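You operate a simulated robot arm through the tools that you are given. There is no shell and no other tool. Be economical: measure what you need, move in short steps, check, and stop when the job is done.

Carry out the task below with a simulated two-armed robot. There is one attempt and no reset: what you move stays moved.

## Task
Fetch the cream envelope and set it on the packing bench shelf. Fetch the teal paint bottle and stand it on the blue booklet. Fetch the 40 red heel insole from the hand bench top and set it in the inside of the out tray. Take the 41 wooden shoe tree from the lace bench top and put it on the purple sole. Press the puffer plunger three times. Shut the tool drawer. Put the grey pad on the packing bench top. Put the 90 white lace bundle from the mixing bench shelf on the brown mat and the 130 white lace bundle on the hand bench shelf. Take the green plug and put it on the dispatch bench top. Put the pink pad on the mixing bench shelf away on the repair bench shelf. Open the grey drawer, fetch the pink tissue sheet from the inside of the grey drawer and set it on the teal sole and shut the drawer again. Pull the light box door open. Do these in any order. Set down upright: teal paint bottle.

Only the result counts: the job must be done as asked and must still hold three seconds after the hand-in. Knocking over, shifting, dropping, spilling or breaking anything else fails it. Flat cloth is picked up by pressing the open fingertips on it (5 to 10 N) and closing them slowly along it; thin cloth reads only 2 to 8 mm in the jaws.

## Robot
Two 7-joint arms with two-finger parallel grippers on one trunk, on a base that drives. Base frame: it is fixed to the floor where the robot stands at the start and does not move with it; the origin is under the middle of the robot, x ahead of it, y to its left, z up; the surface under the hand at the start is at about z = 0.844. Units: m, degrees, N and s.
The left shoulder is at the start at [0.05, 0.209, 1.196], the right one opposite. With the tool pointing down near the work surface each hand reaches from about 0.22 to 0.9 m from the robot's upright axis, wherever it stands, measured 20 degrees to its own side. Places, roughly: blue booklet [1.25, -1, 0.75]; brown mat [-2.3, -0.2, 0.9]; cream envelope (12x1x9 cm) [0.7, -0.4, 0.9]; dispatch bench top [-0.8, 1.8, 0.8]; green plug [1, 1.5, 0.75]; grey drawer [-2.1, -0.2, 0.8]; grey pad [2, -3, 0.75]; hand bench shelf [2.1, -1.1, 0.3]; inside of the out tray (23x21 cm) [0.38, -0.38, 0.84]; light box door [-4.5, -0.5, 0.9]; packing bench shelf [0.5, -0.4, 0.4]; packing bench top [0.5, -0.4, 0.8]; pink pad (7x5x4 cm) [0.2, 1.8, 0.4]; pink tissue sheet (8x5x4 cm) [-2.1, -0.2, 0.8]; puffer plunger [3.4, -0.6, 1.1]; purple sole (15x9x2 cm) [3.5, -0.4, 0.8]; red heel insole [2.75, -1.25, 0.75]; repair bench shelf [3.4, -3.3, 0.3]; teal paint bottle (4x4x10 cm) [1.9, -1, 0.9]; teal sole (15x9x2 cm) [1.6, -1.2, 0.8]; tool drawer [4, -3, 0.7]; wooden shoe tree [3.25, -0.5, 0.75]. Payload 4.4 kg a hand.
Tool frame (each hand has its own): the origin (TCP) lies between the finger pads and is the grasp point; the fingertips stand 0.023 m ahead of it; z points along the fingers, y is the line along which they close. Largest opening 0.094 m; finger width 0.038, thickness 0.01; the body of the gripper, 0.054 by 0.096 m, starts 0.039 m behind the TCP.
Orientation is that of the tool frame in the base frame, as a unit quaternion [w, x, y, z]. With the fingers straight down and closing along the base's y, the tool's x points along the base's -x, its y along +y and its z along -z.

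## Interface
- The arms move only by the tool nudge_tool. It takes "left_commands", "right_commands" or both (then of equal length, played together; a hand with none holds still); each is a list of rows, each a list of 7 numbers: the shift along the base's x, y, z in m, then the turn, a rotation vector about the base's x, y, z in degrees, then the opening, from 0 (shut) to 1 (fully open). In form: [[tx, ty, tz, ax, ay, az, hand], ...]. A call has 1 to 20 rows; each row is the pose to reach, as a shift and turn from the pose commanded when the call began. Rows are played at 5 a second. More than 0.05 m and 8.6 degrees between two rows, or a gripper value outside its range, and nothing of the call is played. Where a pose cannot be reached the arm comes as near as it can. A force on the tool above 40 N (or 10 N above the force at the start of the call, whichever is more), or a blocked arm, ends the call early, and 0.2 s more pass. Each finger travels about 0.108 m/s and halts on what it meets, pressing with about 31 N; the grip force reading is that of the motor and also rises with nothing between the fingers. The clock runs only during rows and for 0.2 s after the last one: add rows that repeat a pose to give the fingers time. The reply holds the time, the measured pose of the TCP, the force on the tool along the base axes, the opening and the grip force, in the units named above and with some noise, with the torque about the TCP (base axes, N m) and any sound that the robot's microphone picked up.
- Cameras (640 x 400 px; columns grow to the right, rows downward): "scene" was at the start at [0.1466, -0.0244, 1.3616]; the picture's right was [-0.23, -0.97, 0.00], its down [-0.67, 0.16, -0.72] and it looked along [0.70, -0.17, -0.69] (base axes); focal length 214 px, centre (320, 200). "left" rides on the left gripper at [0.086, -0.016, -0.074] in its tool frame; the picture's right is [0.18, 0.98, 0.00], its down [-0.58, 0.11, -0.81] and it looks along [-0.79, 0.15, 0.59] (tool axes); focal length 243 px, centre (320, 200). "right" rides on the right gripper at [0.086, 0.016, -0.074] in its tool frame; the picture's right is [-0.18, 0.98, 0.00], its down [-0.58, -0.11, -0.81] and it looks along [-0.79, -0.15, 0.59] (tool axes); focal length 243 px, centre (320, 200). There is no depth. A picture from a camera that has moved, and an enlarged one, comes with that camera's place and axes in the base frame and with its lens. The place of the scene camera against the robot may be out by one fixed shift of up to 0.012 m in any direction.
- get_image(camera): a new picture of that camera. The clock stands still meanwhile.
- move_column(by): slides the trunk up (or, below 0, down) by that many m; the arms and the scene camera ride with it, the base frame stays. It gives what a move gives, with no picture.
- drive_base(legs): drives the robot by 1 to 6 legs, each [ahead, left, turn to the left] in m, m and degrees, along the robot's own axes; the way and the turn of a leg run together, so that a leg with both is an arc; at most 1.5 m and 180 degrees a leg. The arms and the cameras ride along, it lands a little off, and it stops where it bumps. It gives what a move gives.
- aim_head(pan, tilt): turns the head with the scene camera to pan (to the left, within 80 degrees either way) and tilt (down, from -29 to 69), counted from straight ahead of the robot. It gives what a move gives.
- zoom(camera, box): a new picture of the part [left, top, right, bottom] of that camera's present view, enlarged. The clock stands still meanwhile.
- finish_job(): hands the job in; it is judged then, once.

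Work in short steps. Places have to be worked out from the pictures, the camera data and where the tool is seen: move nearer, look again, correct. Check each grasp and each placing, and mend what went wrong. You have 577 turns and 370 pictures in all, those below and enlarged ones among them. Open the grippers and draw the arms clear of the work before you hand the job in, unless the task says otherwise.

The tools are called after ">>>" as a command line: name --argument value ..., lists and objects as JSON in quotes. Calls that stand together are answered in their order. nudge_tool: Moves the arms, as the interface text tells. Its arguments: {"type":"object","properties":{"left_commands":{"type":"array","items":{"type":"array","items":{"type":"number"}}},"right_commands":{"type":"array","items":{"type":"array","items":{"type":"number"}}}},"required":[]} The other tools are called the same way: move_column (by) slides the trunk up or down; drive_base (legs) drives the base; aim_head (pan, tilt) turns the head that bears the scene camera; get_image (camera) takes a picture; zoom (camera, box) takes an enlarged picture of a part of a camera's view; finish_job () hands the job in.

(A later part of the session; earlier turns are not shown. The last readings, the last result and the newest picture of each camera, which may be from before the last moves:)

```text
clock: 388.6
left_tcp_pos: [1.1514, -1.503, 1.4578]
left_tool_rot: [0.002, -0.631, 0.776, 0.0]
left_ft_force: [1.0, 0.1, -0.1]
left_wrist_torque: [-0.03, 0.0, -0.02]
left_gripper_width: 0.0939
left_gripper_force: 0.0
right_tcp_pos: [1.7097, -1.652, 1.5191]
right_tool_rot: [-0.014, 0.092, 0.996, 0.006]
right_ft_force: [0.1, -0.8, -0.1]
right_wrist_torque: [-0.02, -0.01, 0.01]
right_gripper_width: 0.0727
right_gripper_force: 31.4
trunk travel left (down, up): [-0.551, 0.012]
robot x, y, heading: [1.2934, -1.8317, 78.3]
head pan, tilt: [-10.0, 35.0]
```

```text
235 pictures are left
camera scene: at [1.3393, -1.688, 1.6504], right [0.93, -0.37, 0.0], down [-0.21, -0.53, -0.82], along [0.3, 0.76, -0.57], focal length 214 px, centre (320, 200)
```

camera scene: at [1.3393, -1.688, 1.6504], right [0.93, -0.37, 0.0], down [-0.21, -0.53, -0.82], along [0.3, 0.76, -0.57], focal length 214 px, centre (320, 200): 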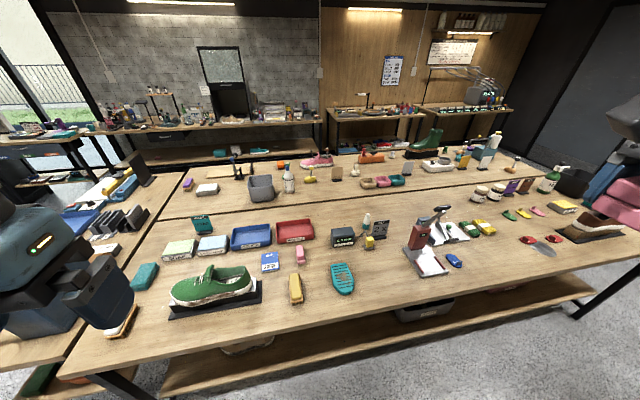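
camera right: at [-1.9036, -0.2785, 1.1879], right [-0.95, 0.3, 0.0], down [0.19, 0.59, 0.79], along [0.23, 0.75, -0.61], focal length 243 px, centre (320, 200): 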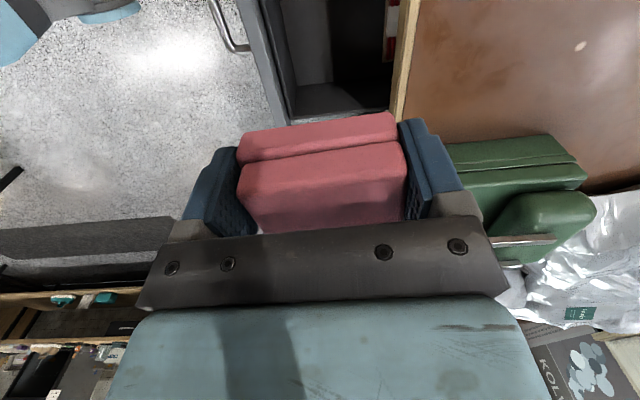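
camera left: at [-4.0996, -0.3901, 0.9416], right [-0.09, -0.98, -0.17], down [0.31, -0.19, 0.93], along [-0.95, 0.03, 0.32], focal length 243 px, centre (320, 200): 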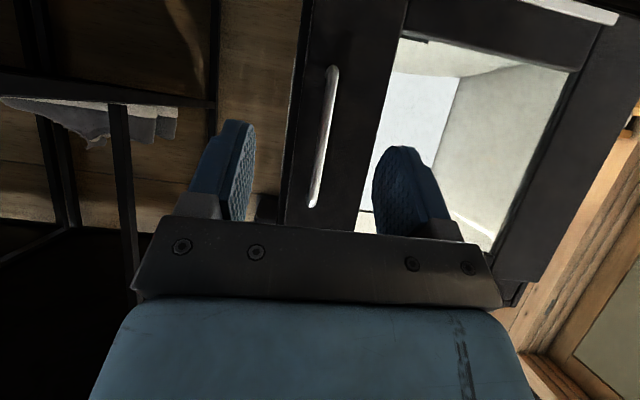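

>>> zoom --camera "scene" --box '[150, 190, 406, 350]'

>>> zoom --camera "scene" --box '[390, 160, 640, 316]'

```text
2.50 times, centred on (278, 270) of scene
camera zoom: at [1.3393, -1.688, 1.6504], right [0.93, -0.37, 0.0], down [-0.21, -0.53, -0.82], along [0.3, 0.76, -0.57], focal length 536 px, centre (425, 25)
```

zoom: 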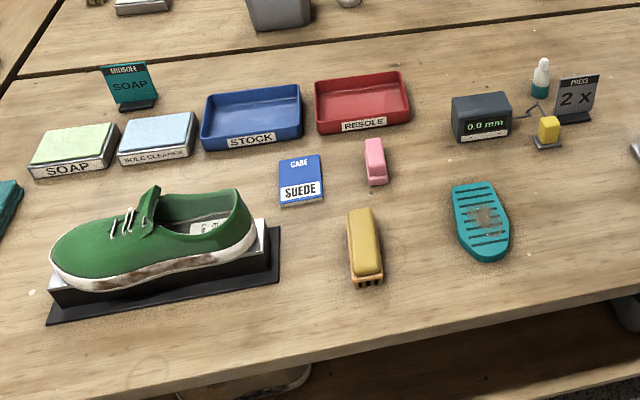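

```text
2.56 times, centred on (515, 238) of scene
camera zoom: at [1.3393, -1.688, 1.6504], right [0.93, -0.37, 0.0], down [-0.21, -0.53, -0.82], along [0.3, 0.76, -0.57], focal length 549 px, centre (-179, 103)
```

zoom: 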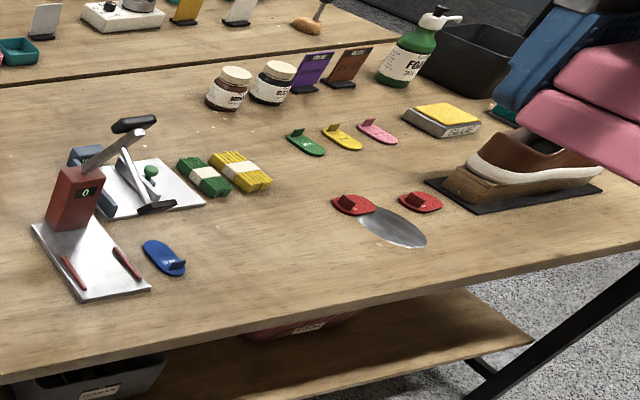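

Teal sole found at about (1.631,-1.211). Lower the trunk and bring the tissue above it.

>>> move_column --by -0.27

>>> nudge_tool --right_commands '[[-0.008, 0.044, -0.01, 0, 0, 0, 0.4], [-0.016, 0.088, -0.02, 0, 0, 0, 0.4], [-0.024, 0.132, -0.03, 0, 0, 0, 0.4], [-0.032, 0.176, -0.04, 0, 0, 0, 0.4], [-0.04, 0.22, -0.06, 0, 0, 0, 0.4], [-0.048, 0.264, -0.08, 0, 0, 0, 0.4], [-0.056, 0.308, -0.1, 0, 0, 0, 0.4], [-0.064, 0.352, -0.12, 0, 0, 0, 0.4], [-0.072, 0.396, -0.14, 0, 0, 0, 0.4], [-0.079, 0.44, -0.16, 0, 0, 0, 0.4], [-0.079, 0.44, -0.2, 0, 0, 0, 0.4], [-0.079, 0.44, -0.25, 0, 0, 0, 0.4]]'

>>> get_image --camera "right"

>>> aim_head --pan -25 --tilt 50

>>> get_image --camera "scene"

```text
clock: 391.3
left_tcp_pos: [1.1515, -1.5031, 1.1862]
left_tool_rot: [0.001, -0.631, 0.776, 0.001]
left_ft_force: [-0.4, -0.1, 0.2]
left_wrist_torque: [-0.01, -0.03, 0.03]
left_gripper_width: 0.0938
left_gripper_force: 0.0
right_tcp_pos: [1.7106, -1.6518, 1.2474]
right_tool_rot: [-0.015, 0.092, 0.996, 0.006]
right_ft_force: [-0.5, 0.0, 0.3]
right_wrist_torque: [0.0, 0.01, -0.01]
right_gripper_width: 0.0727
right_gripper_force: 30.9
trunk travel left (down, up): [-0.281, 0.282]
robot x, y, heading: [1.2963, -1.8328, 78.5]
head pan, tilt: [-10.0, 35.0]
```

```text
clock: 393.9
left_tcp_pos: [1.1512, -1.5023, 1.1872]
left_tool_rot: [0.0, -0.631, 0.775, 0.0]
left_ft_force: [-0.1, 0.8, -0.1]
left_wrist_torque: [0.03, -0.06, 0.0]
left_gripper_width: 0.0938
left_gripper_force: 0.1
right_tcp_pos: [1.6287, -1.2119, 0.9973]
right_tool_rot: [-0.016, 0.091, 0.996, 0.006]
right_ft_force: [0.6, -0.1, 0.5]
right_wrist_torque: [-0.01, 0.0, 0.02]
right_gripper_width: 0.0729
right_gripper_force: 30.7
trunk travel left (down, up): [-0.281, 0.282]
robot x, y, heading: [1.2947, -1.828, 78.4]
head pan, tilt: [-10.0, 35.0]
```

```text
232 pictures are left
camera right: at [1.5497, -1.182, 1.0749], right [0.36, 0.93, 0.0], down [0.57, -0.22, 0.79], along [0.74, -0.28, -0.62], focal length 243 px, centre (320, 200)
```

right: 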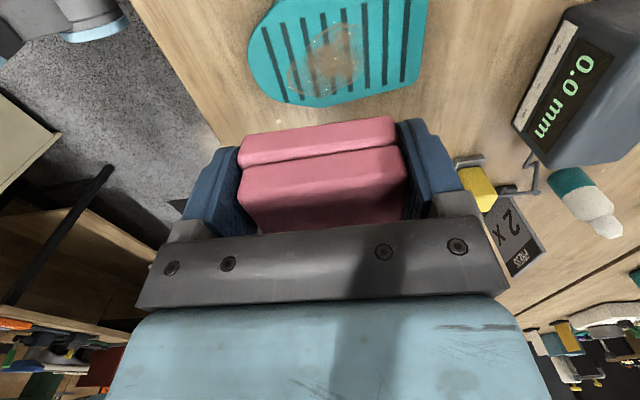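

```text
clock: 394.7
left_tcp_pos: [1.1511, -1.503, 1.1878]
left_tool_rot: [0.003, -0.631, 0.776, 0.0]
left_ft_force: [1.1, 0.8, 0.7]
left_wrist_torque: [-0.01, 0.0, 0.01]
left_gripper_width: 0.094
left_gripper_force: 0.0
right_tcp_pos: [1.6307, -1.2128, 0.998]
right_tool_rot: [-0.015, 0.092, 0.996, 0.006]
right_ft_force: [0.3, 0.0, -1.1]
right_wrist_torque: [-0.01, -0.02, 0.0]
right_gripper_width: 0.0727
right_gripper_force: 31.3
trunk travel left (down, up): [-0.281, 0.282]
robot x, y, heading: [1.2907, -1.8293, 78.2]
head pan, tilt: [-25.0, 50.0]
```

```text
231 pictures are left
camera scene: at [1.3529, -1.7081, 1.3587], right [0.8, -0.6, 0.0], down [-0.46, -0.61, -0.64], along [0.38, 0.52, -0.77], focal length 214 px, centre (320, 200)
```

scene: 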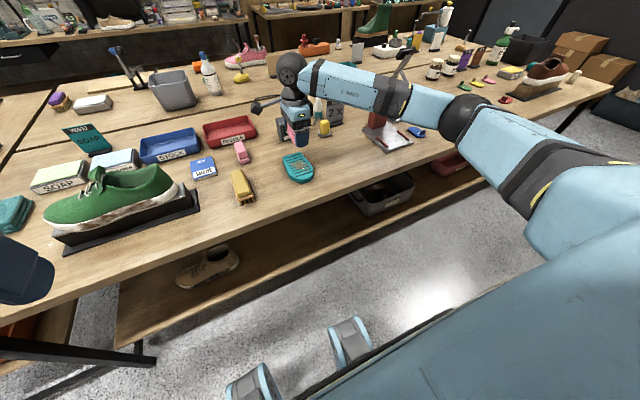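

>>> nudge_tool --right_commands '[[0.003, 0.012, -0.03, 0, 0, 0, 0.4], [0.003, 0.012, -0.06, 0, 0, 0, 0.4], [0.003, 0.012, -0.08, 0, 0, 0, 0.4], [0.003, 0.012, -0.09, 0, 0, 0, 0.4], [0.003, 0.012, -0.097, 0, 0, 0, 0.4], [0.003, 0.012, -0.104, 0, 0, 0, 0.4], [0.003, 0.012, -0.11, 0, 0, 0, 0.4], [0.003, 0.012, -0.115, 0, 0, 0, 0.4]]'

```text
clock: 396.5
left_tcp_pos: [1.1507, -1.504, 1.1883]
left_tool_rot: [0.002, -0.632, 0.775, 0.001]
left_ft_force: [-0.1, 0.3, -0.4]
left_wrist_torque: [-0.01, 0.02, -0.02]
left_gripper_width: 0.0941
left_gripper_force: 0.1
right_tcp_pos: [1.6338, -1.2015, 0.8842]
right_tool_rot: [-0.016, 0.092, 0.996, 0.007]
right_ft_force: [0.8, 0.1, 5.3]
right_wrist_torque: [-0.19, -0.11, 0.02]
right_gripper_width: 0.0725
right_gripper_force: 31.1
trunk travel left (down, up): [-0.281, 0.282]
robot x, y, heading: [1.2941, -1.829, 78.4]
head pan, tilt: [-25.0, 50.0]
```

Light contact (5 N). Lower 2 mm more, release and rise.

>>> nudge_tool --right_commands '[[0, 0, -0.003, 0, 0, 0, 0.4], [0, 0, -0.003, 0, 0, 0, 0.85], [0, 0, -0.002, 0, 0, 0, 1], [0, 0, -0.002, 0, 0, 0, 1], [0, 0, 0.03, 0, 0, 0, 1], [0, 0, 0.07, 0, 0, 0, 1], [0, 0, 0.11, 0, 0, 0, 1], [0, 0, 0.16, 0, 0, 0, 1]]'

>>> get_image --camera "right"

>>> zoom --camera "scene" --box '[200, 80, 440, 230]'

```text
clock: 398.3
left_tcp_pos: [1.1502, -1.5039, 1.1865]
left_tool_rot: [0.003, -0.631, 0.776, 0.0]
left_ft_force: [-0.1, -0.2, 0.8]
left_wrist_torque: [-0.01, 0.01, 0.0]
left_gripper_width: 0.0941
left_gripper_force: 0.0
right_tcp_pos: [1.6314, -1.1994, 1.0444]
right_tool_rot: [-0.015, 0.092, 0.996, 0.005]
right_ft_force: [0.1, -0.6, 0.3]
right_wrist_torque: [0.0, -0.01, 0.04]
right_gripper_width: 0.0938
right_gripper_force: 0.1
trunk travel left (down, up): [-0.281, 0.282]
robot x, y, heading: [1.2962, -1.8334, 78.3]
head pan, tilt: [-25.0, 50.0]
```

```text
230 pictures are left
camera right: at [1.5515, -1.1689, 1.1216], right [0.36, 0.93, 0.0], down [0.57, -0.22, 0.79], along [0.74, -0.28, -0.62], focal length 243 px, centre (320, 200)
```

right: 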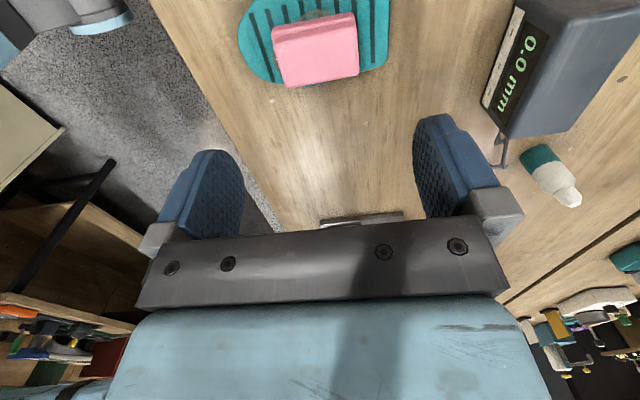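

```text
2.67 times, centred on (320, 155) of scene
camera zoom: at [1.3519, -1.709, 1.3587], right [0.8, -0.6, 0.0], down [-0.46, -0.61, -0.64], along [0.38, 0.52, -0.77], focal length 572 px, centre (320, 320)
```

zoom: 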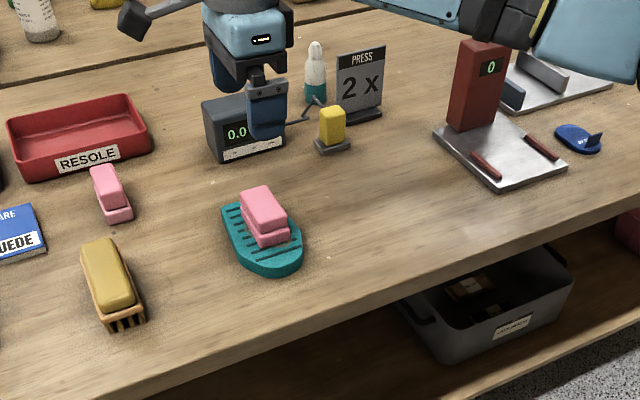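

Tissue rests on the teal sole. Next the teal paint bottle at about (1.882,-0.977): raise the hand and drive a bit right and closer.

>>> nudge_tool --right_commands '[[0, -0.02, 0.04, 0, 0, 0, 1], [0, -0.05, 0.08, 0, 0, 0, 0.8], [0, -0.08, 0.11, 0, 0, 0, 0.7]]'

>>> drive_base --legs '[[0, -0.25, 0], [0.15, 0, 0]]'

>>> get_image --camera "scene"

```text
clock: 399.1
left_tcp_pos: [1.1527, -1.5042, 1.1887]
left_tool_rot: [0.002, -0.631, 0.776, 0.0]
left_ft_force: [0.4, -0.1, 0.3]
left_wrist_torque: [0.0, 0.01, -0.04]
left_gripper_width: 0.094
left_gripper_force: 0.0
right_tcp_pos: [1.633, -1.2822, 1.153]
right_tool_rot: [-0.015, 0.092, 0.996, 0.006]
right_ft_force: [0.5, 0.6, 0.4]
right_wrist_torque: [0.04, -0.03, 0.02]
right_gripper_width: 0.0657
right_gripper_force: 0.1
trunk travel left (down, up): [-0.281, 0.282]
robot x, y, heading: [1.2931, -1.8328, 78.1]
head pan, tilt: [-25.0, 50.0]
```

```text
clock: 402.9
left_tcp_pos: [1.4279, -1.4082, 1.1863]
left_tool_rot: [0.002, -0.632, 0.775, 0.0]
left_ft_force: [-0.8, 1.0, -0.2]
left_wrist_torque: [-0.02, 0.03, -0.04]
left_gripper_width: 0.0943
left_gripper_force: 0.0
right_tcp_pos: [1.9114, -1.1845, 1.152]
right_tool_rot: [-0.015, 0.092, 0.996, 0.006]
right_ft_force: [0.0, 0.6, -1.0]
right_wrist_torque: [-0.03, -0.02, -0.01]
right_gripper_width: 0.0657
right_gripper_force: 0.0
trunk travel left (down, up): [-0.281, 0.282]
robot x, y, heading: [1.5713, -1.7357, 78.6]
head pan, tilt: [-25.0, 50.0]
```

```text
228 pictures are left
camera scene: at [1.6302, -1.612, 1.3586], right [0.8, -0.6, 0.0], down [-0.46, -0.62, -0.64], along [0.38, 0.52, -0.77], focal length 214 px, centre (320, 200)
```

scene: 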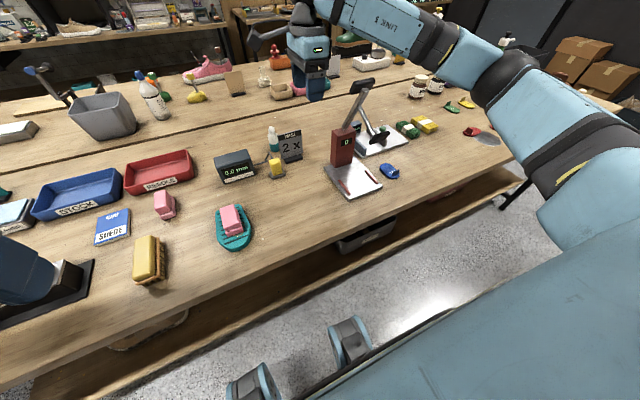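

The press lever is near the right forearm's way; I'll use the left hand for the bottle. Retract the right hand and shift right.

>>> nudge_tool --right_commands '[[-0.008, -0.04, 0.03, 0, 0, 0, 1], [-0.016, -0.08, 0.05, 0, 0, 0, 1], [-0.024, -0.12, 0.05, 0, 0, 0, 1], [-0.032, -0.16, 0.05, 0, 0, 0, 1], [-0.04, -0.2, 0.05, 0, 0, 0, 1], [-0.05, -0.24, 0.05, 0, 0, 0, 1]]'

>>> drive_base --legs '[[0, -0.3, 0]]'

>>> nudge_tool --left_commands '[[0.01, 0.045, 0, 0, 0, 0, 1], [0.02, 0.09, 0, 0, 0, 0, 1], [0.03, 0.135, 0, 0, 0, 0, 1], [0.04, 0.18, 0, 0, 0, 0, 1], [0.06, 0.22, 0, 0, 0, 0, 1]]'

>>> get_image --camera "left"

```text
refused: row 1 steps farther than a row can; nothing moved
```

```text
clock: 404.5
left_tcp_pos: [1.5131, -1.4251, 1.1856]
left_tool_rot: [0.002, -0.631, 0.775, 0.001]
left_ft_force: [0.3, -0.5, -0.1]
left_wrist_torque: [-0.02, -0.03, 0.01]
left_gripper_width: 0.0939
left_gripper_force: 0.1
right_tcp_pos: [1.9895, -1.201, 1.1526]
right_tool_rot: [-0.019, 0.087, 0.996, 0.006]
right_ft_force: [1.3, 0.4, 0.2]
right_wrist_torque: [0.03, 0.0, 0.03]
right_gripper_width: 0.0657
right_gripper_force: 0.1
trunk travel left (down, up): [-0.281, 0.282]
robot x, y, heading: [1.655, -1.7513, 78.5]
head pan, tilt: [-25.0, 50.0]
stopped in leg 1: the force on the tool passed its limit at 55 N (the readings are from after the stop); the commanded pose is now the measured one
```

```text
clock: 405.7
left_tcp_pos: [1.5718, -1.2036, 1.1863]
left_tool_rot: [0.002, -0.631, 0.776, 0.001]
left_ft_force: [0.3, 0.0, 0.8]
left_wrist_torque: [-0.05, -0.02, 0.01]
left_gripper_width: 0.0941
left_gripper_force: 0.0
right_tcp_pos: [1.9902, -1.2004, 1.1506]
right_tool_rot: [-0.02, 0.088, 0.996, 0.007]
right_ft_force: [0.1, 0.2, 0.2]
right_wrist_torque: [-0.02, 0.0, 0.01]
right_gripper_width: 0.066
right_gripper_force: 0.0
trunk travel left (down, up): [-0.281, 0.282]
robot x, y, heading: [1.6558, -1.751, 78.6]
head pan, tilt: [-25.0, 50.0]
```

```text
227 pictures are left
camera left: at [1.5716, -1.293, 1.2616], right [-1.0, 0.02, 0.0], down [0.01, 0.59, 0.81], along [0.02, 0.81, -0.59], focal length 243 px, centre (320, 200)
```

left: 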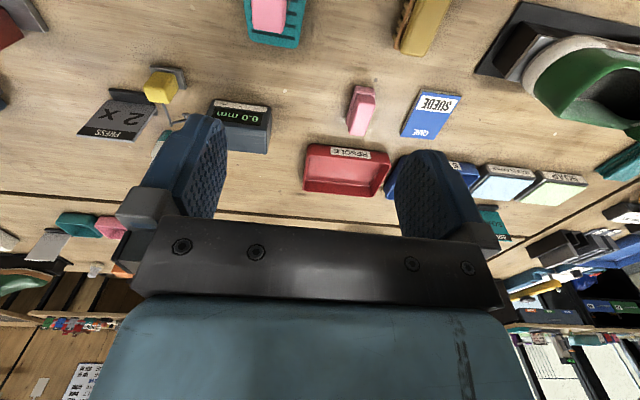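

Again a refused row let the hand bump something (55 N). I'll stop chaining drives behind arm moves. Check the press.

>>> get_image --camera "scene"

>>> get_image --camera "right"

```text
226 pictures are left
camera scene: at [1.7142, -1.6293, 1.3586], right [0.8, -0.6, 0.0], down [-0.46, -0.62, -0.64], along [0.38, 0.52, -0.77], focal length 214 px, centre (320, 200)
```

scene: 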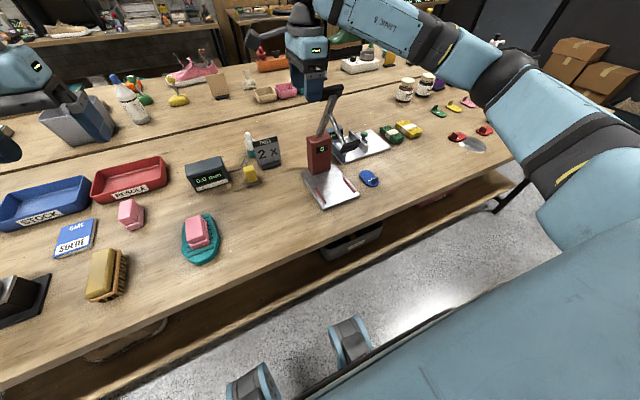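

```text
225 pictures are left
camera right: at [1.9097, -1.1717, 1.231], right [0.35, 0.94, 0.0], down [0.58, -0.22, 0.78], along [0.73, -0.28, -0.62], focal length 243 px, centre (320, 200)
```

right: 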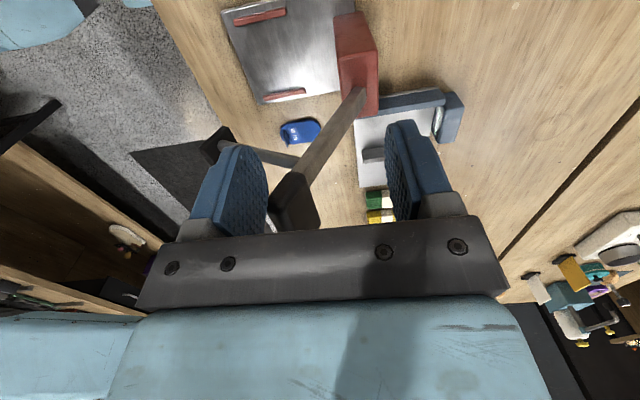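

The press base hasn't shifted. Lift the right hand straight up off the lever, then retract it.

>>> nudge_tool --right_commands '[[-0.01, 0, 0.04, 0, 0, 0, 0.7], [-0.02, 0, 0.08, 0, 0, 0, 0.7], [-0.02, 0, 0.12, 0, 0, 0, 0.7], [-0.03, -0.03, 0.15, 0, 0, 0, 0.7], [-0.035, -0.07, 0.15, 0, 0, 0, 0.7], [-0.04, -0.11, 0.15, 0, 0, 0, 0.7], [-0.045, -0.15, 0.15, 0, 0, 0, 0.7], [-0.05, -0.19, 0.15, 0, 0, 0, 0.7]]'

>>> zoom --camera "scene" --box '[220, 70, 420, 220]'

```text
clock: 407.5
left_tcp_pos: [1.5732, -1.2065, 1.1884]
left_tool_rot: [0.002, -0.632, 0.775, 0.001]
left_ft_force: [0.1, -0.8, 0.0]
left_wrist_torque: [-0.03, 0.0, -0.04]
left_gripper_width: 0.0938
left_gripper_force: 0.1
right_tcp_pos: [1.9412, -1.3924, 1.2986]
right_tool_rot: [-0.019, 0.09, 0.996, 0.007]
right_ft_force: [-1.3, -0.3, -0.5]
right_wrist_torque: [0.0, 0.05, 0.01]
right_gripper_width: 0.0655
right_gripper_force: 0.1
trunk travel left (down, up): [-0.281, 0.282]
robot x, y, heading: [1.6584, -1.75, 78.3]
head pan, tilt: [-25.0, 50.0]
```

```text
2.67 times, centred on (320, 145) of scene
camera zoom: at [1.7145, -1.6307, 1.3587], right [0.8, -0.6, 0.0], down [-0.46, -0.61, -0.64], along [0.38, 0.52, -0.77], focal length 572 px, centre (320, 347)
```

zoom: 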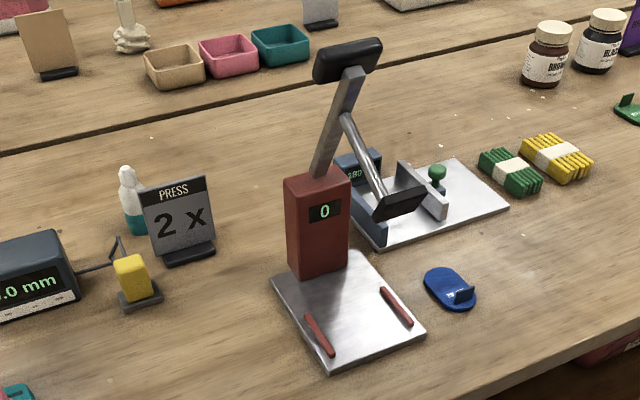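

All fine. Now shift right 0.22 m with the right hand high.

>>> drive_base --legs '[[0, -0.22, 0]]'

>>> get_image --camera "left"

```text
clock: 410.0
left_tcp_pos: [1.7865, -1.2501, 1.1877]
left_tool_rot: [0.001, -0.632, 0.775, 0.001]
left_ft_force: [-0.2, 0.8, -0.2]
left_wrist_torque: [-0.03, 0.03, 0.02]
left_gripper_width: 0.094
left_gripper_force: 0.1
right_tcp_pos: [2.1556, -1.4347, 1.2987]
right_tool_rot: [-0.019, 0.087, 0.996, 0.008]
right_ft_force: [0.8, -0.2, -0.5]
right_wrist_torque: [-0.01, 0.01, 0.02]
right_gripper_width: 0.0656
right_gripper_force: 0.1
trunk travel left (down, up): [-0.281, 0.282]
robot x, y, heading: [1.8705, -1.7964, 78.7]
head pan, tilt: [-25.0, 50.0]
```

```text
223 pictures are left
camera left: at [1.7855, -1.338, 1.2619], right [-1.0, 0.02, 0.0], down [0.01, 0.59, 0.81], along [0.01, 0.81, -0.59], focal length 243 px, centre (320, 200)
```

left: 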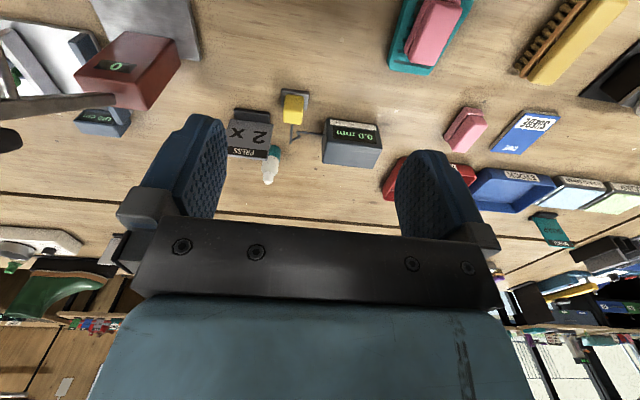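

Bottle base at (1.89,-0.966). I'll yaw the left hand −45° so its camera stays clear of the "2x" card, and hover above.

>>> nudge_tool --left_commands '[[0.015, 0.035, -0.01, 0, 0, -7.5, 0.8], [0.03, 0.075, -0.02, 0, 0, -15, 0.7], [0.045, 0.115, -0.03, 0, 0, -22.5, 0.65], [0.06, 0.155, -0.04, 0, 0, -30, 0.65], [0.075, 0.195, -0.05, 0, 0, -37.5, 0.65], [0.09, 0.235, -0.06, 0, 0, -45, 0.65], [0.103, 0.27, -0.08, 0, 0, -45, 0.65], [0.103, 0.287, -0.1, 0, 0, -45, 0.65]]'

>>> get_image --camera "left"

>>> zoom --camera "scene" --box '[160, 40, 360, 165]'

```text
clock: 411.8
left_tcp_pos: [1.8603, -1.0543, 1.138]
left_tool_rot: [0.002, -0.35, 0.937, 0.0]
left_ft_force: [0.2, 0.6, -0.7]
left_wrist_torque: [-0.02, -0.01, -0.02]
left_gripper_width: 0.061
left_gripper_force: 0.1
left hand out of reach, approached as far as the arm can: row 6, 7, 8
right_tcp_pos: [2.1536, -1.4338, 1.2989]
right_tool_rot: [-0.019, 0.087, 0.996, 0.008]
right_ft_force: [0.1, 0.5, 0.2]
right_wrist_torque: [-0.02, 0.02, 0.0]
right_gripper_width: 0.0657
right_gripper_force: 0.1
trunk travel left (down, up): [-0.281, 0.282]
robot x, y, heading: [1.8691, -1.7973, 78.6]
head pan, tilt: [-25.0, 50.0]
```

```text
222 pictures are left
camera left: at [1.8063, -1.1234, 1.2126], right [-0.78, 0.62, 0.0], down [0.36, 0.46, 0.81], along [0.5, 0.63, -0.59], focal length 243 px, centre (320, 200)
```

left: 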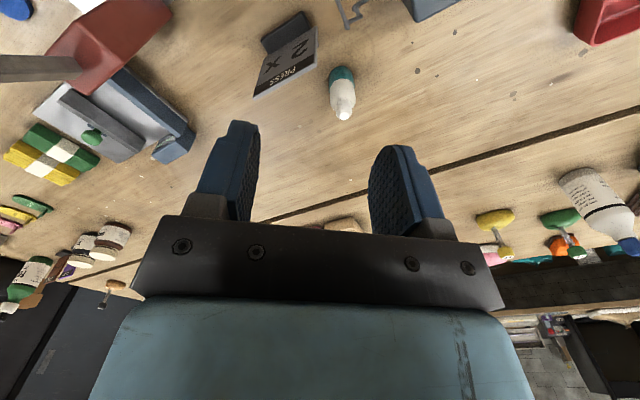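

```text
3.20 times, centred on (260, 102) of scene
camera zoom: at [1.9292, -1.6732, 1.3586], right [0.81, -0.59, 0.0], down [-0.45, -0.62, -0.64], along [0.38, 0.52, -0.77], focal length 686 px, centre (512, 512)
```

zoom: 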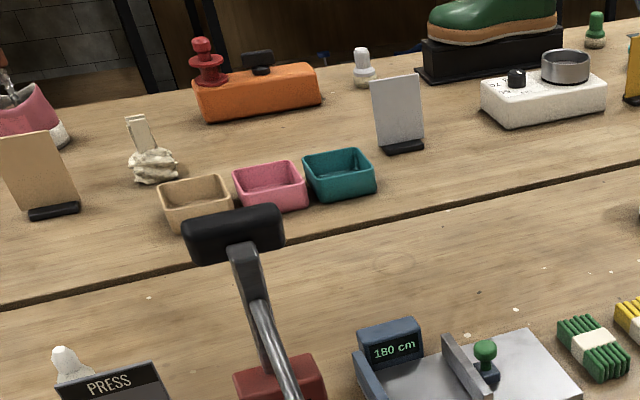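

Reach is short for this yaw; move the base 8 cm closer.

>>> drive_base --legs '[[0.09, 0, 0]]'

```text
clock: 412.9
left_tcp_pos: [1.8789, -0.9673, 1.1385]
left_tool_rot: [0.002, -0.349, 0.937, 0.0]
left_ft_force: [0.1, -0.3, -0.2]
left_wrist_torque: [-0.01, -0.01, 0.0]
left_gripper_width: 0.0609
left_gripper_force: 0.0
right_tcp_pos: [2.172, -1.3471, 1.2999]
right_tool_rot: [-0.02, 0.087, 0.996, 0.007]
right_ft_force: [0.0, 1.0, -0.4]
right_wrist_torque: [0.0, 0.0, 0.03]
right_gripper_width: 0.0659
right_gripper_force: 0.0
trunk travel left (down, up): [-0.281, 0.282]
robot x, y, heading: [1.8898, -1.7102, 78.3]
head pan, tilt: [-25.0, 50.0]
```

>>> nudge_tool --left_commands '[[0.008, 0.003, -0.03, 0, 0, 0, 0.65], [0.014, 0.005, -0.07, 0, 0, 0, 0.65], [0.014, 0.005, -0.11, 0, 0, 0, 0.65], [0.014, 0.005, -0.14, 0, 0, 0, 0.65]]'

>>> get_image --camera "left"

```text
clock: 413.9
left_tcp_pos: [1.8916, -0.9615, 0.9983]
left_tool_rot: [0.002, -0.35, 0.937, -0.001]
left_ft_force: [-0.2, 0.3, 0.3]
left_wrist_torque: [-0.05, 0.02, 0.0]
left_gripper_width: 0.0611
left_gripper_force: 0.1
right_tcp_pos: [2.1722, -1.3471, 1.2983]
right_tool_rot: [-0.019, 0.087, 0.996, 0.007]
right_ft_force: [0.4, -0.6, -0.2]
right_wrist_torque: [0.02, -0.03, -0.02]
right_gripper_width: 0.0658
right_gripper_force: 0.0
trunk travel left (down, up): [-0.281, 0.282]
robot x, y, heading: [1.8875, -1.7089, 78.6]
head pan, tilt: [-25.0, 50.0]
```

```text
220 pictures are left
camera left: at [1.8364, -1.0306, 1.0722], right [-0.78, 0.62, 0.0], down [0.36, 0.46, 0.81], along [0.5, 0.63, -0.59], focal length 243 px, centre (320, 200)
```

left: 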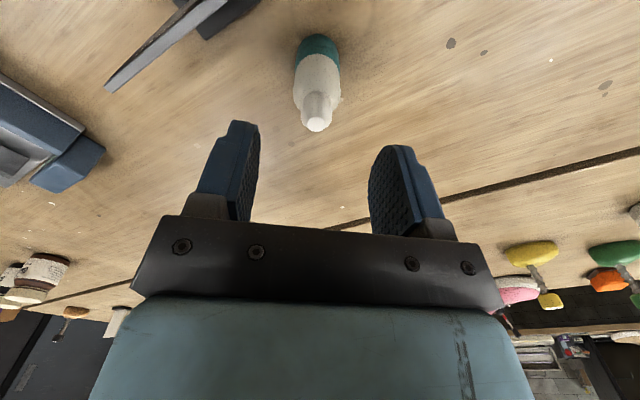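

Aligned. Lower and grip the bottle.

>>> nudge_tool --left_commands '[[0.001, 0, -0.03, 0, 0, 0, 0.65], [0.001, 0, -0.06, 0, 0, 0, 0.65], [0.001, 0, -0.093, 0, 0, 0, 0.65], [0.001, 0, -0.093, 0, 0, 0, 0.4], [0.001, 0, -0.093, 0, 0, 0, 0.2], [0.001, 0, -0.093, 0, 0, 0, 0.2]]'

>>> get_image --camera "left"

```text
clock: 415.3
left_tcp_pos: [1.8917, -0.9621, 0.9041]
left_tool_rot: [0.001, -0.35, 0.937, 0.0]
left_ft_force: [0.0, 0.2, 0.0]
left_wrist_torque: [0.0, 0.03, 0.0]
left_gripper_width: 0.0352
left_gripper_force: 30.8
right_tcp_pos: [2.1715, -1.347, 1.2999]
right_tool_rot: [-0.02, 0.087, 0.996, 0.007]
right_ft_force: [-0.4, 0.3, -0.3]
right_wrist_torque: [-0.02, -0.02, -0.01]
right_gripper_width: 0.0658
right_gripper_force: 0.0
trunk travel left (down, up): [-0.281, 0.282]
robot x, y, heading: [1.8869, -1.7097, 78.4]
head pan, tilt: [-25.0, 50.0]
```

```text
219 pictures are left
camera left: at [1.8377, -1.0318, 0.9786], right [-0.78, 0.62, 0.0], down [0.36, 0.46, 0.81], along [0.5, 0.63, -0.59], focal length 243 px, centre (320, 200)
```

left: 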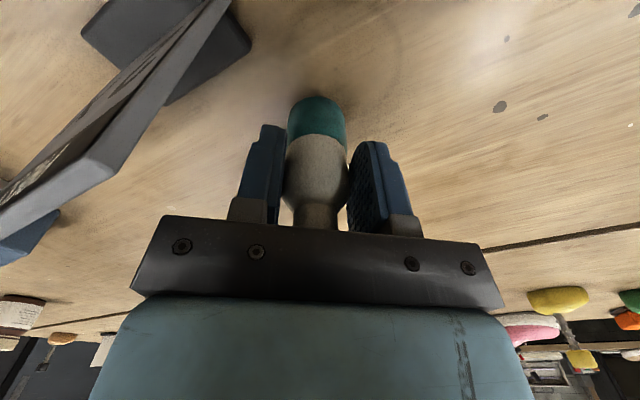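

Gripped (35 mm). Lift straight up, then move left to the booklet.

>>> nudge_tool --left_commands '[[0, 0, 0.02, 0, 0, 0, 0.2], [0, 0, 0.06, 0, 0, 0, 0.2], [0, 0, 0.1, 0, 0, 0, 0.2], [0, 0, 0.14, 0, 0, 0, 0.2], [0, 0, 0.17, 0, 0, 0, 0.2]]'

>>> drive_base --legs '[[-0.14, 0, 0], [0, 0.51, 0]]'

>>> get_image --camera "left"

```text
clock: 416.5
left_tcp_pos: [1.8932, -0.9644, 1.0758]
left_tool_rot: [0.002, -0.35, 0.937, 0.0]
left_ft_force: [0.1, 0.0, -2.3]
left_wrist_torque: [-0.02, 0.05, -0.01]
left_gripper_width: 0.0353
left_gripper_force: 31.0
right_tcp_pos: [2.1713, -1.3473, 1.2986]
right_tool_rot: [-0.019, 0.087, 0.996, 0.007]
right_ft_force: [-0.2, -0.8, -0.7]
right_wrist_torque: [-0.01, 0.0, 0.0]
right_gripper_width: 0.0659
right_gripper_force: 0.0
trunk travel left (down, up): [-0.281, 0.282]
robot x, y, heading: [1.8869, -1.7057, 78.6]
head pan, tilt: [-25.0, 50.0]
```

```text
clock: 422.5
left_tcp_pos: [1.3559, -0.9961, 1.0746]
left_tool_rot: [0.002, -0.351, 0.936, 0.0]
left_ft_force: [-0.5, 0.0, -1.6]
left_wrist_torque: [0.03, 0.01, -0.02]
left_gripper_width: 0.0352
left_gripper_force: 31.0
right_tcp_pos: [1.6349, -1.3782, 1.2987]
right_tool_rot: [-0.02, 0.086, 0.996, 0.008]
right_ft_force: [-0.9, 0.0, -0.2]
right_wrist_torque: [-0.03, 0.02, 0.01]
right_gripper_width: 0.0659
right_gripper_force: 0.0
trunk travel left (down, up): [-0.281, 0.282]
robot x, y, heading: [1.3512, -1.7421, 78.7]
head pan, tilt: [-25.0, 50.0]
```

```text
218 pictures are left
camera left: at [1.3017, -1.0652, 1.1489], right [-0.79, 0.62, 0.0], down [0.36, 0.46, 0.81], along [0.5, 0.63, -0.59], focal length 243 px, centre (320, 200)
```

left: 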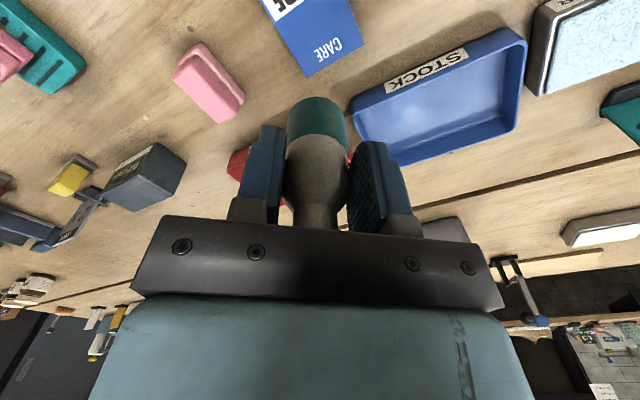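

Booklet centre works out at (1.36,-1.004). Lower the bottle onto it.

>>> nudge_tool --left_commands '[[0.003, -0.008, -0.04, 0, 0, 0, 0.2], [0.003, -0.008, -0.08, 0, 0, 0, 0.2], [0.003, -0.008, -0.12, 0, 0, 0, 0.2], [0.003, -0.008, -0.145, 0, 0, 0, 0.2], [0.003, -0.008, -0.155, 0, 0, 0, 0.2], [0.003, -0.008, -0.16, 0, 0, 0, 0.2], [0.003, -0.008, -0.165, 0, 0, 0, 0.2]]'

>>> get_image --camera "left"

>>> aim_head --pan 0 --tilt 40

>>> zoom --camera "scene" --box '[220, 100, 420, 225]'

```text
clock: 424.1
left_tcp_pos: [1.3578, -1.0046, 0.9149]
left_tool_rot: [0.005, -0.352, 0.936, 0.002]
left_ft_force: [-2.4, 2.5, 22.1]
left_wrist_torque: [0.19, 0.02, 0.07]
left_gripper_width: 0.0351
left_gripper_force: 31.2
right_tcp_pos: [1.6356, -1.3801, 1.3007]
right_tool_rot: [-0.019, 0.085, 0.996, 0.009]
right_ft_force: [-0.9, 0.1, 0.2]
right_wrist_torque: [-0.03, 0.0, -0.01]
right_gripper_width: 0.0659
right_gripper_force: 0.2
trunk travel left (down, up): [-0.281, 0.282]
robot x, y, heading: [1.3536, -1.7411, 78.9]
head pan, tilt: [-25.0, 50.0]
```

```text
217 pictures are left
camera left: at [1.3042, -1.0755, 0.9882], right [-0.79, 0.62, 0.0], down [0.36, 0.46, 0.81], along [0.5, 0.64, -0.58], focal length 243 px, centre (320, 200)
```

left: 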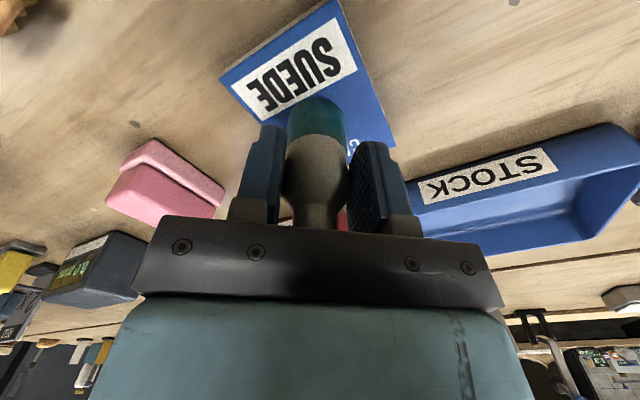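

```text
clock: 425.0
left_tcp_pos: [1.3587, -1.0077, 0.9122]
left_tool_rot: [0.003, -0.351, 0.936, 0.001]
left_ft_force: [-0.6, 4.9, 25.2]
left_wrist_torque: [0.44, -0.22, 0.08]
left_gripper_width: 0.0351
left_gripper_force: 31.0
right_tcp_pos: [1.6349, -1.3815, 1.3004]
right_tool_rot: [-0.019, 0.085, 0.996, 0.008]
right_ft_force: [-0.2, 0.5, 0.3]
right_wrist_torque: [0.01, 0.0, 0.02]
right_gripper_width: 0.066
right_gripper_force: 0.0
trunk travel left (down, up): [-0.281, 0.282]
robot x, y, heading: [1.3563, -1.7403, 78.6]
head pan, tilt: [0.0, 40.0]
```

```text
3.20 times, centred on (320, 162) of scene
camera zoom: at [1.3821, -1.5999, 1.3732], right [0.98, -0.2, 0.0], down [-0.13, -0.63, -0.77], along [0.15, 0.75, -0.64], focal length 686 px, centre (320, 320)
```

zoom: 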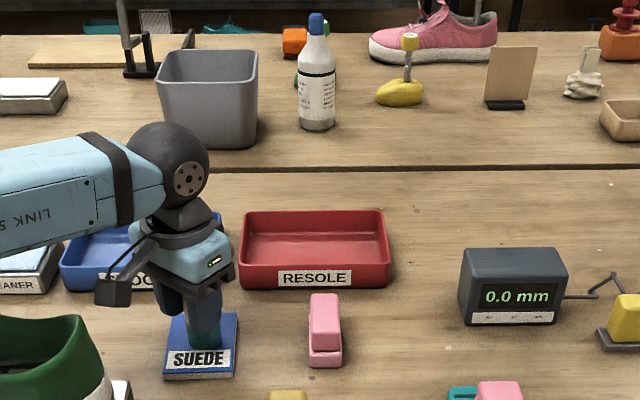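

Bottle stands within the booklet. Ease up 2 mm, open slowly, lift away.

>>> nudge_tool --left_commands '[[0, 0, 0.003, 0, 0, 0, 0.2], [0, 0, 0.003, 0, 0, 0, 0.45], [0, 0, 0.003, 0, 0, 0, 0.6], [0, 0, 0.003, 0, 0, 0, 0.65], [0, 0, 0.03, 0, 0, 0, 0.65], [0, 0, 0.07, 0, 0, 0, 0.65], [0, 0, 0.11, 0, 0, 0, 0.65], [0, 0, 0.16, 0, 0, 0, 0.65]]'

>>> zoom --camera "scene" --box '[220, 100, 420, 225]'

```text
clock: 426.8
left_tcp_pos: [1.3589, -1.0059, 1.0681]
left_tool_rot: [0.003, -0.351, 0.936, 0.0]
left_ft_force: [0.0, -0.9, 0.3]
left_wrist_torque: [-0.02, 0.02, 0.02]
left_gripper_width: 0.0612
left_gripper_force: 0.0
right_tcp_pos: [1.6356, -1.3798, 1.2996]
right_tool_rot: [-0.02, 0.085, 0.996, 0.008]
right_ft_force: [-0.3, -0.5, -0.1]
right_wrist_torque: [0.02, 0.0, 0.01]
right_gripper_width: 0.0656
right_gripper_force: 0.0
trunk travel left (down, up): [-0.281, 0.282]
robot x, y, heading: [1.3554, -1.7417, 78.6]
head pan, tilt: [0.0, 40.0]
```

```text
3.20 times, centred on (320, 162) of scene
camera zoom: at [1.3822, -1.5983, 1.3729], right [0.98, -0.19, 0.0], down [-0.12, -0.63, -0.77], along [0.15, 0.75, -0.64], focal length 686 px, centre (320, 320)
```

zoom: 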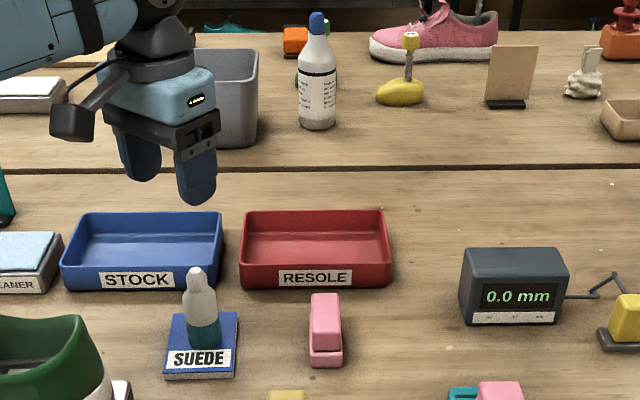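

Done. Retract the left hand and turn it back to neutral, then slide right to the red insoles.

>>> nudge_tool --left_commands '[[-0.005, -0.03, 0.03, 0, 0, 7, 0.65], [-0.01, -0.065, 0.06, 0, 0, 14, 0.65], [-0.02, -0.1, 0.08, 0, 0, 21, 0.65], [-0.03, -0.14, 0.1, 0, 0, 28, 0.8], [-0.04, -0.18, 0.12, 0, 0, 35, 1], [-0.06, -0.22, 0.12, 0, 0, 42, 1], [-0.07, -0.26, 0.12, 0, 0, 42, 1], [-0.08, -0.3, 0.12, 0, 0, 42, 1]]'

```text
clock: 428.6
left_tcp_pos: [1.2779, -1.3044, 1.1896]
left_tool_rot: [0.004, -0.664, 0.748, 0.0]
left_ft_force: [0.1, -0.2, -0.1]
left_wrist_torque: [-0.01, 0.01, 0.01]
left_gripper_width: 0.0942
left_gripper_force: 0.2
right_tcp_pos: [1.6348, -1.3794, 1.2997]
right_tool_rot: [-0.019, 0.085, 0.996, 0.008]
right_ft_force: [0.7, 0.1, -0.2]
right_wrist_torque: [0.0, -0.02, 0.03]
right_gripper_width: 0.0659
right_gripper_force: 0.0
trunk travel left (down, up): [-0.281, 0.282]
robot x, y, heading: [1.3522, -1.7427, 78.7]
head pan, tilt: [0.0, 40.0]
```

>>> drive_base --legs '[[-0.05, -1.1, 0]]'

>>> aim_head --pan -5 --tilt 50

>>> get_image --camera "scene"

```text
clock: 438.5
left_tcp_pos: [2.3346, -1.5543, 1.1891]
left_tool_rot: [0.002, -0.672, 0.74, 0.0]
left_ft_force: [0.9, 0.3, -0.5]
left_wrist_torque: [0.0, 0.0, 0.01]
left_gripper_width: 0.0941
left_gripper_force: 0.1
right_tcp_pos: [2.6926, -1.6214, 1.2993]
right_tool_rot: [-0.021, 0.075, 0.997, 0.007]
right_ft_force: [-0.4, -0.4, 0.7]
right_wrist_torque: [-0.01, -0.03, 0.0]
right_gripper_width: 0.0659
right_gripper_force: 0.0
trunk travel left (down, up): [-0.281, 0.282]
robot x, y, heading: [2.4208, -1.9866, 80.1]
head pan, tilt: [0.0, 40.0]
```

```text
clock: 439.2
left_tcp_pos: [2.3353, -1.5545, 1.1893]
left_tool_rot: [0.002, -0.672, 0.74, 0.0]
left_ft_force: [0.5, 0.2, 0.3]
left_wrist_torque: [0.0, -0.01, -0.01]
left_gripper_width: 0.0939
left_gripper_force: 0.0
right_tcp_pos: [2.6929, -1.6208, 1.2984]
right_tool_rot: [-0.019, 0.074, 0.997, 0.008]
right_ft_force: [-0.3, -0.9, -0.4]
right_wrist_torque: [0.01, 0.01, -0.06]
right_gripper_width: 0.0659
right_gripper_force: 0.0
trunk travel left (down, up): [-0.281, 0.282]
robot x, y, heading: [2.4162, -1.9926, 80.0]
head pan, tilt: [-5.0, 50.0]
```

```text
214 pictures are left
camera scene: at [2.4491, -1.8551, 1.3587], right [0.97, -0.26, 0.0], down [-0.2, -0.74, -0.64], along [0.17, 0.62, -0.77], focal length 214 px, centre (320, 200)
```

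scene: 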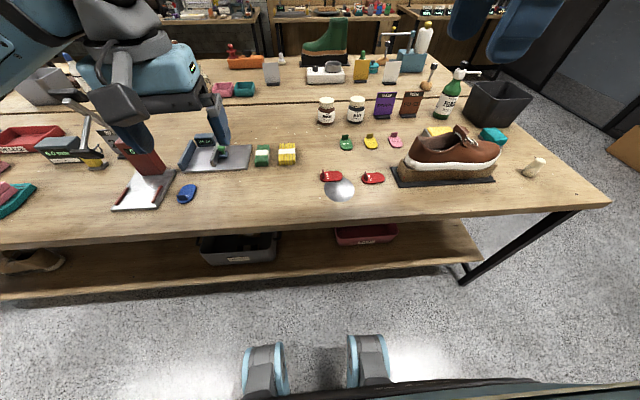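

>>> zoom --camera "scene" --box '[300, 155, 396, 215]'

>>> zoom --camera "scene" --box '[170, 225, 420, 275]'

```text
6.67 times, centred on (348, 185) of scene
camera zoom: at [2.4491, -1.8551, 1.3587], right [0.97, -0.26, 0.0], down [-0.2, -0.74, -0.64], along [0.17, 0.62, -0.77], focal length 1430 px, centre (133, 300)
```

zoom: 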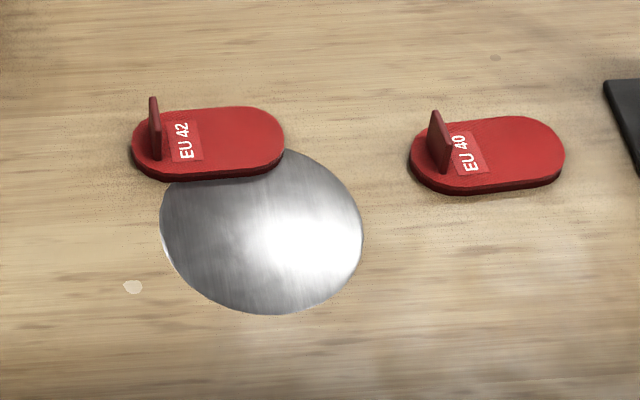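

```text
2.56 times, centred on (295, 250) of scene
camera zoom: at [2.4491, -1.8551, 1.3587], right [0.97, -0.26, 0.0], down [-0.2, -0.74, -0.64], along [0.17, 0.62, -0.77], focal length 549 px, centre (384, 72)
```

zoom: 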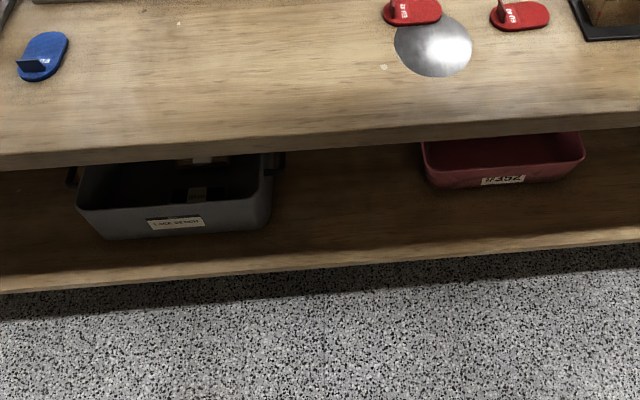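

The EU 40 is the right-hand one; its upright tab is at about (2.734,-1.392). Slide right so the left hand can take the tab.

>>> drive_base --legs '[[0, -0.38, 0]]'

>>> nudge_tool --left_commands '[[0.01, 0.04, -0.02, 0, 0, -2, 0.8], [0.02, 0.08, -0.05, 0, 0, -4, 0.6], [0.03, 0.12, -0.08, 0, 0, -4, 0.6]]'

>>> get_image --camera "left"

```text
clock: 443.1
left_tcp_pos: [2.7131, -1.6217, 1.1892]
left_tool_rot: [0.002, -0.67, 0.742, 0.001]
left_ft_force: [0.5, 0.4, -0.4]
left_wrist_torque: [0.01, -0.02, -0.02]
left_gripper_width: 0.0942
left_gripper_force: 0.0
right_tcp_pos: [3.0705, -1.6907, 1.2983]
right_tool_rot: [-0.02, 0.078, 0.997, 0.007]
right_ft_force: [0.6, 0.0, -1.3]
right_wrist_torque: [0.02, -0.02, -0.01]
right_gripper_width: 0.066
right_gripper_force: 0.1
trunk travel left (down, up): [-0.281, 0.282]
robot x, y, heading: [2.7958, -2.0592, 79.4]
head pan, tilt: [-5.0, 50.0]
```

```text
refused: row 2 steps farther than a row can; nothing moved
```

```text
211 pictures are left
camera left: at [2.7215, -1.709, 1.2637], right [-1.0, -0.08, 0.0], down [-0.05, 0.59, 0.81], along [-0.06, 0.81, -0.59], focal length 243 px, centre (320, 200)
```

left: 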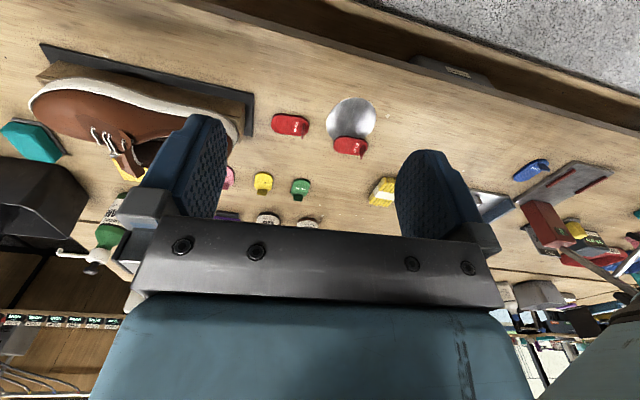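

>>> nudge_tool --left_commands '[[0.003, 0.035, -0.02, 0, 0, -1, 0.8], [0.006, 0.07, -0.04, 0, 0, -2, 0.6], [0.009, 0.105, -0.06, 0, 0, -3, 0.6], [0.012, 0.14, -0.09, 0, 0, -4, 0.6], [0.015, 0.17, -0.12, 0, 0, -4, 0.6], [0.018, 0.2, -0.15, 0, 0, -4, 0.6], [0.019, 0.222, -0.19, 0, 0, -4, 0.6]]'

>>> get_image --camera "left"

```text
clock: 444.7
left_tcp_pos: [2.7316, -1.3989, 0.9985]
left_tool_rot: [0.002, -0.643, 0.766, 0.001]
left_ft_force: [0.1, 0.6, 0.1]
left_wrist_torque: [0.0, 0.0, 0.01]
left_gripper_width: 0.0566
left_gripper_force: 0.0
right_tcp_pos: [3.071, -1.6898, 1.2995]
right_tool_rot: [-0.02, 0.078, 0.997, 0.007]
right_ft_force: [-0.3, -0.8, -0.5]
right_wrist_torque: [-0.03, 0.01, -0.01]
right_gripper_width: 0.0657
right_gripper_force: 0.0
trunk travel left (down, up): [-0.281, 0.282]
robot x, y, heading: [2.7946, -2.0558, 79.8]
head pan, tilt: [-5.0, 50.0]
```

```text
210 pictures are left
camera left: at [2.7342, -1.4873, 1.0732], right [-1.0, -0.01, 0.0], down [-0.01, 0.59, 0.81], along [-0.01, 0.81, -0.59], focal length 243 px, centre (320, 200)
```

left: 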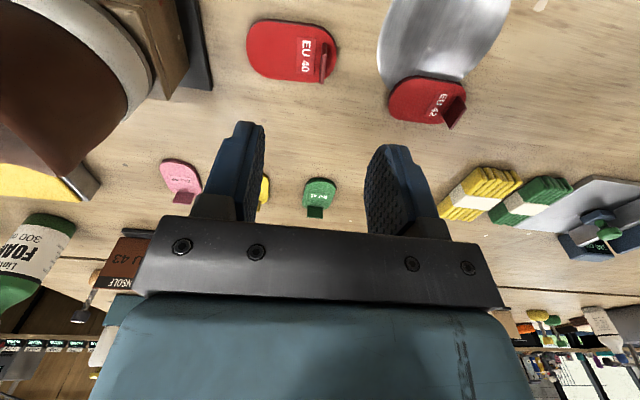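

Aligned with the tab. Descend and pinch it.

>>> nudge_tool --left_commands '[[0, 0.003, -0.04, 0, 0, 0, 0.5], [0, 0.003, -0.08, 0, 0, 0, 0.4], [0, 0.003, -0.1, 0, 0, 0, 0.4], [0, 0.003, -0.112, 0, 0, 0, 0.4], [0, 0.003, -0.112, 0, 0, 0, 0.1], [0, 0.003, -0.112, 0, 0, 0, 0], [0, 0.003, -0.112, 0, 0, 0, 0]]'

>>> get_image --camera "left"

```text
clock: 446.3
left_tcp_pos: [2.7318, -1.3965, 0.8862]
left_tool_rot: [0.002, -0.644, 0.765, 0.001]
left_ft_force: [-0.3, 0.7, 0.7]
left_wrist_torque: [-0.02, -0.01, -0.02]
left_gripper_width: 0.0025
left_gripper_force: 31.6
right_tcp_pos: [3.0706, -1.6898, 1.2976]
right_tool_rot: [-0.019, 0.077, 0.997, 0.008]
right_ft_force: [0.8, 1.1, -0.7]
right_wrist_torque: [0.02, 0.0, -0.02]
right_gripper_width: 0.0656
right_gripper_force: 0.1
trunk travel left (down, up): [-0.281, 0.282]
robot x, y, heading: [2.7925, -2.0556, 79.9]
head pan, tilt: [-5.0, 50.0]
```

```text
209 pictures are left
camera left: at [2.7338, -1.4844, 0.9618], right [-1.0, -0.01, 0.0], down [-0.01, 0.59, 0.81], along [-0.01, 0.81, -0.59], focal length 243 px, centre (320, 200)
```

left: 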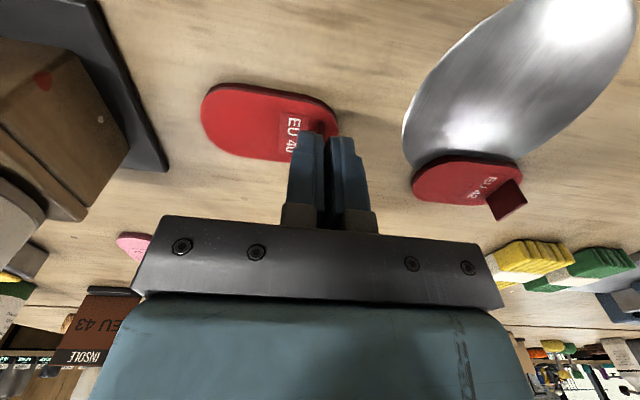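

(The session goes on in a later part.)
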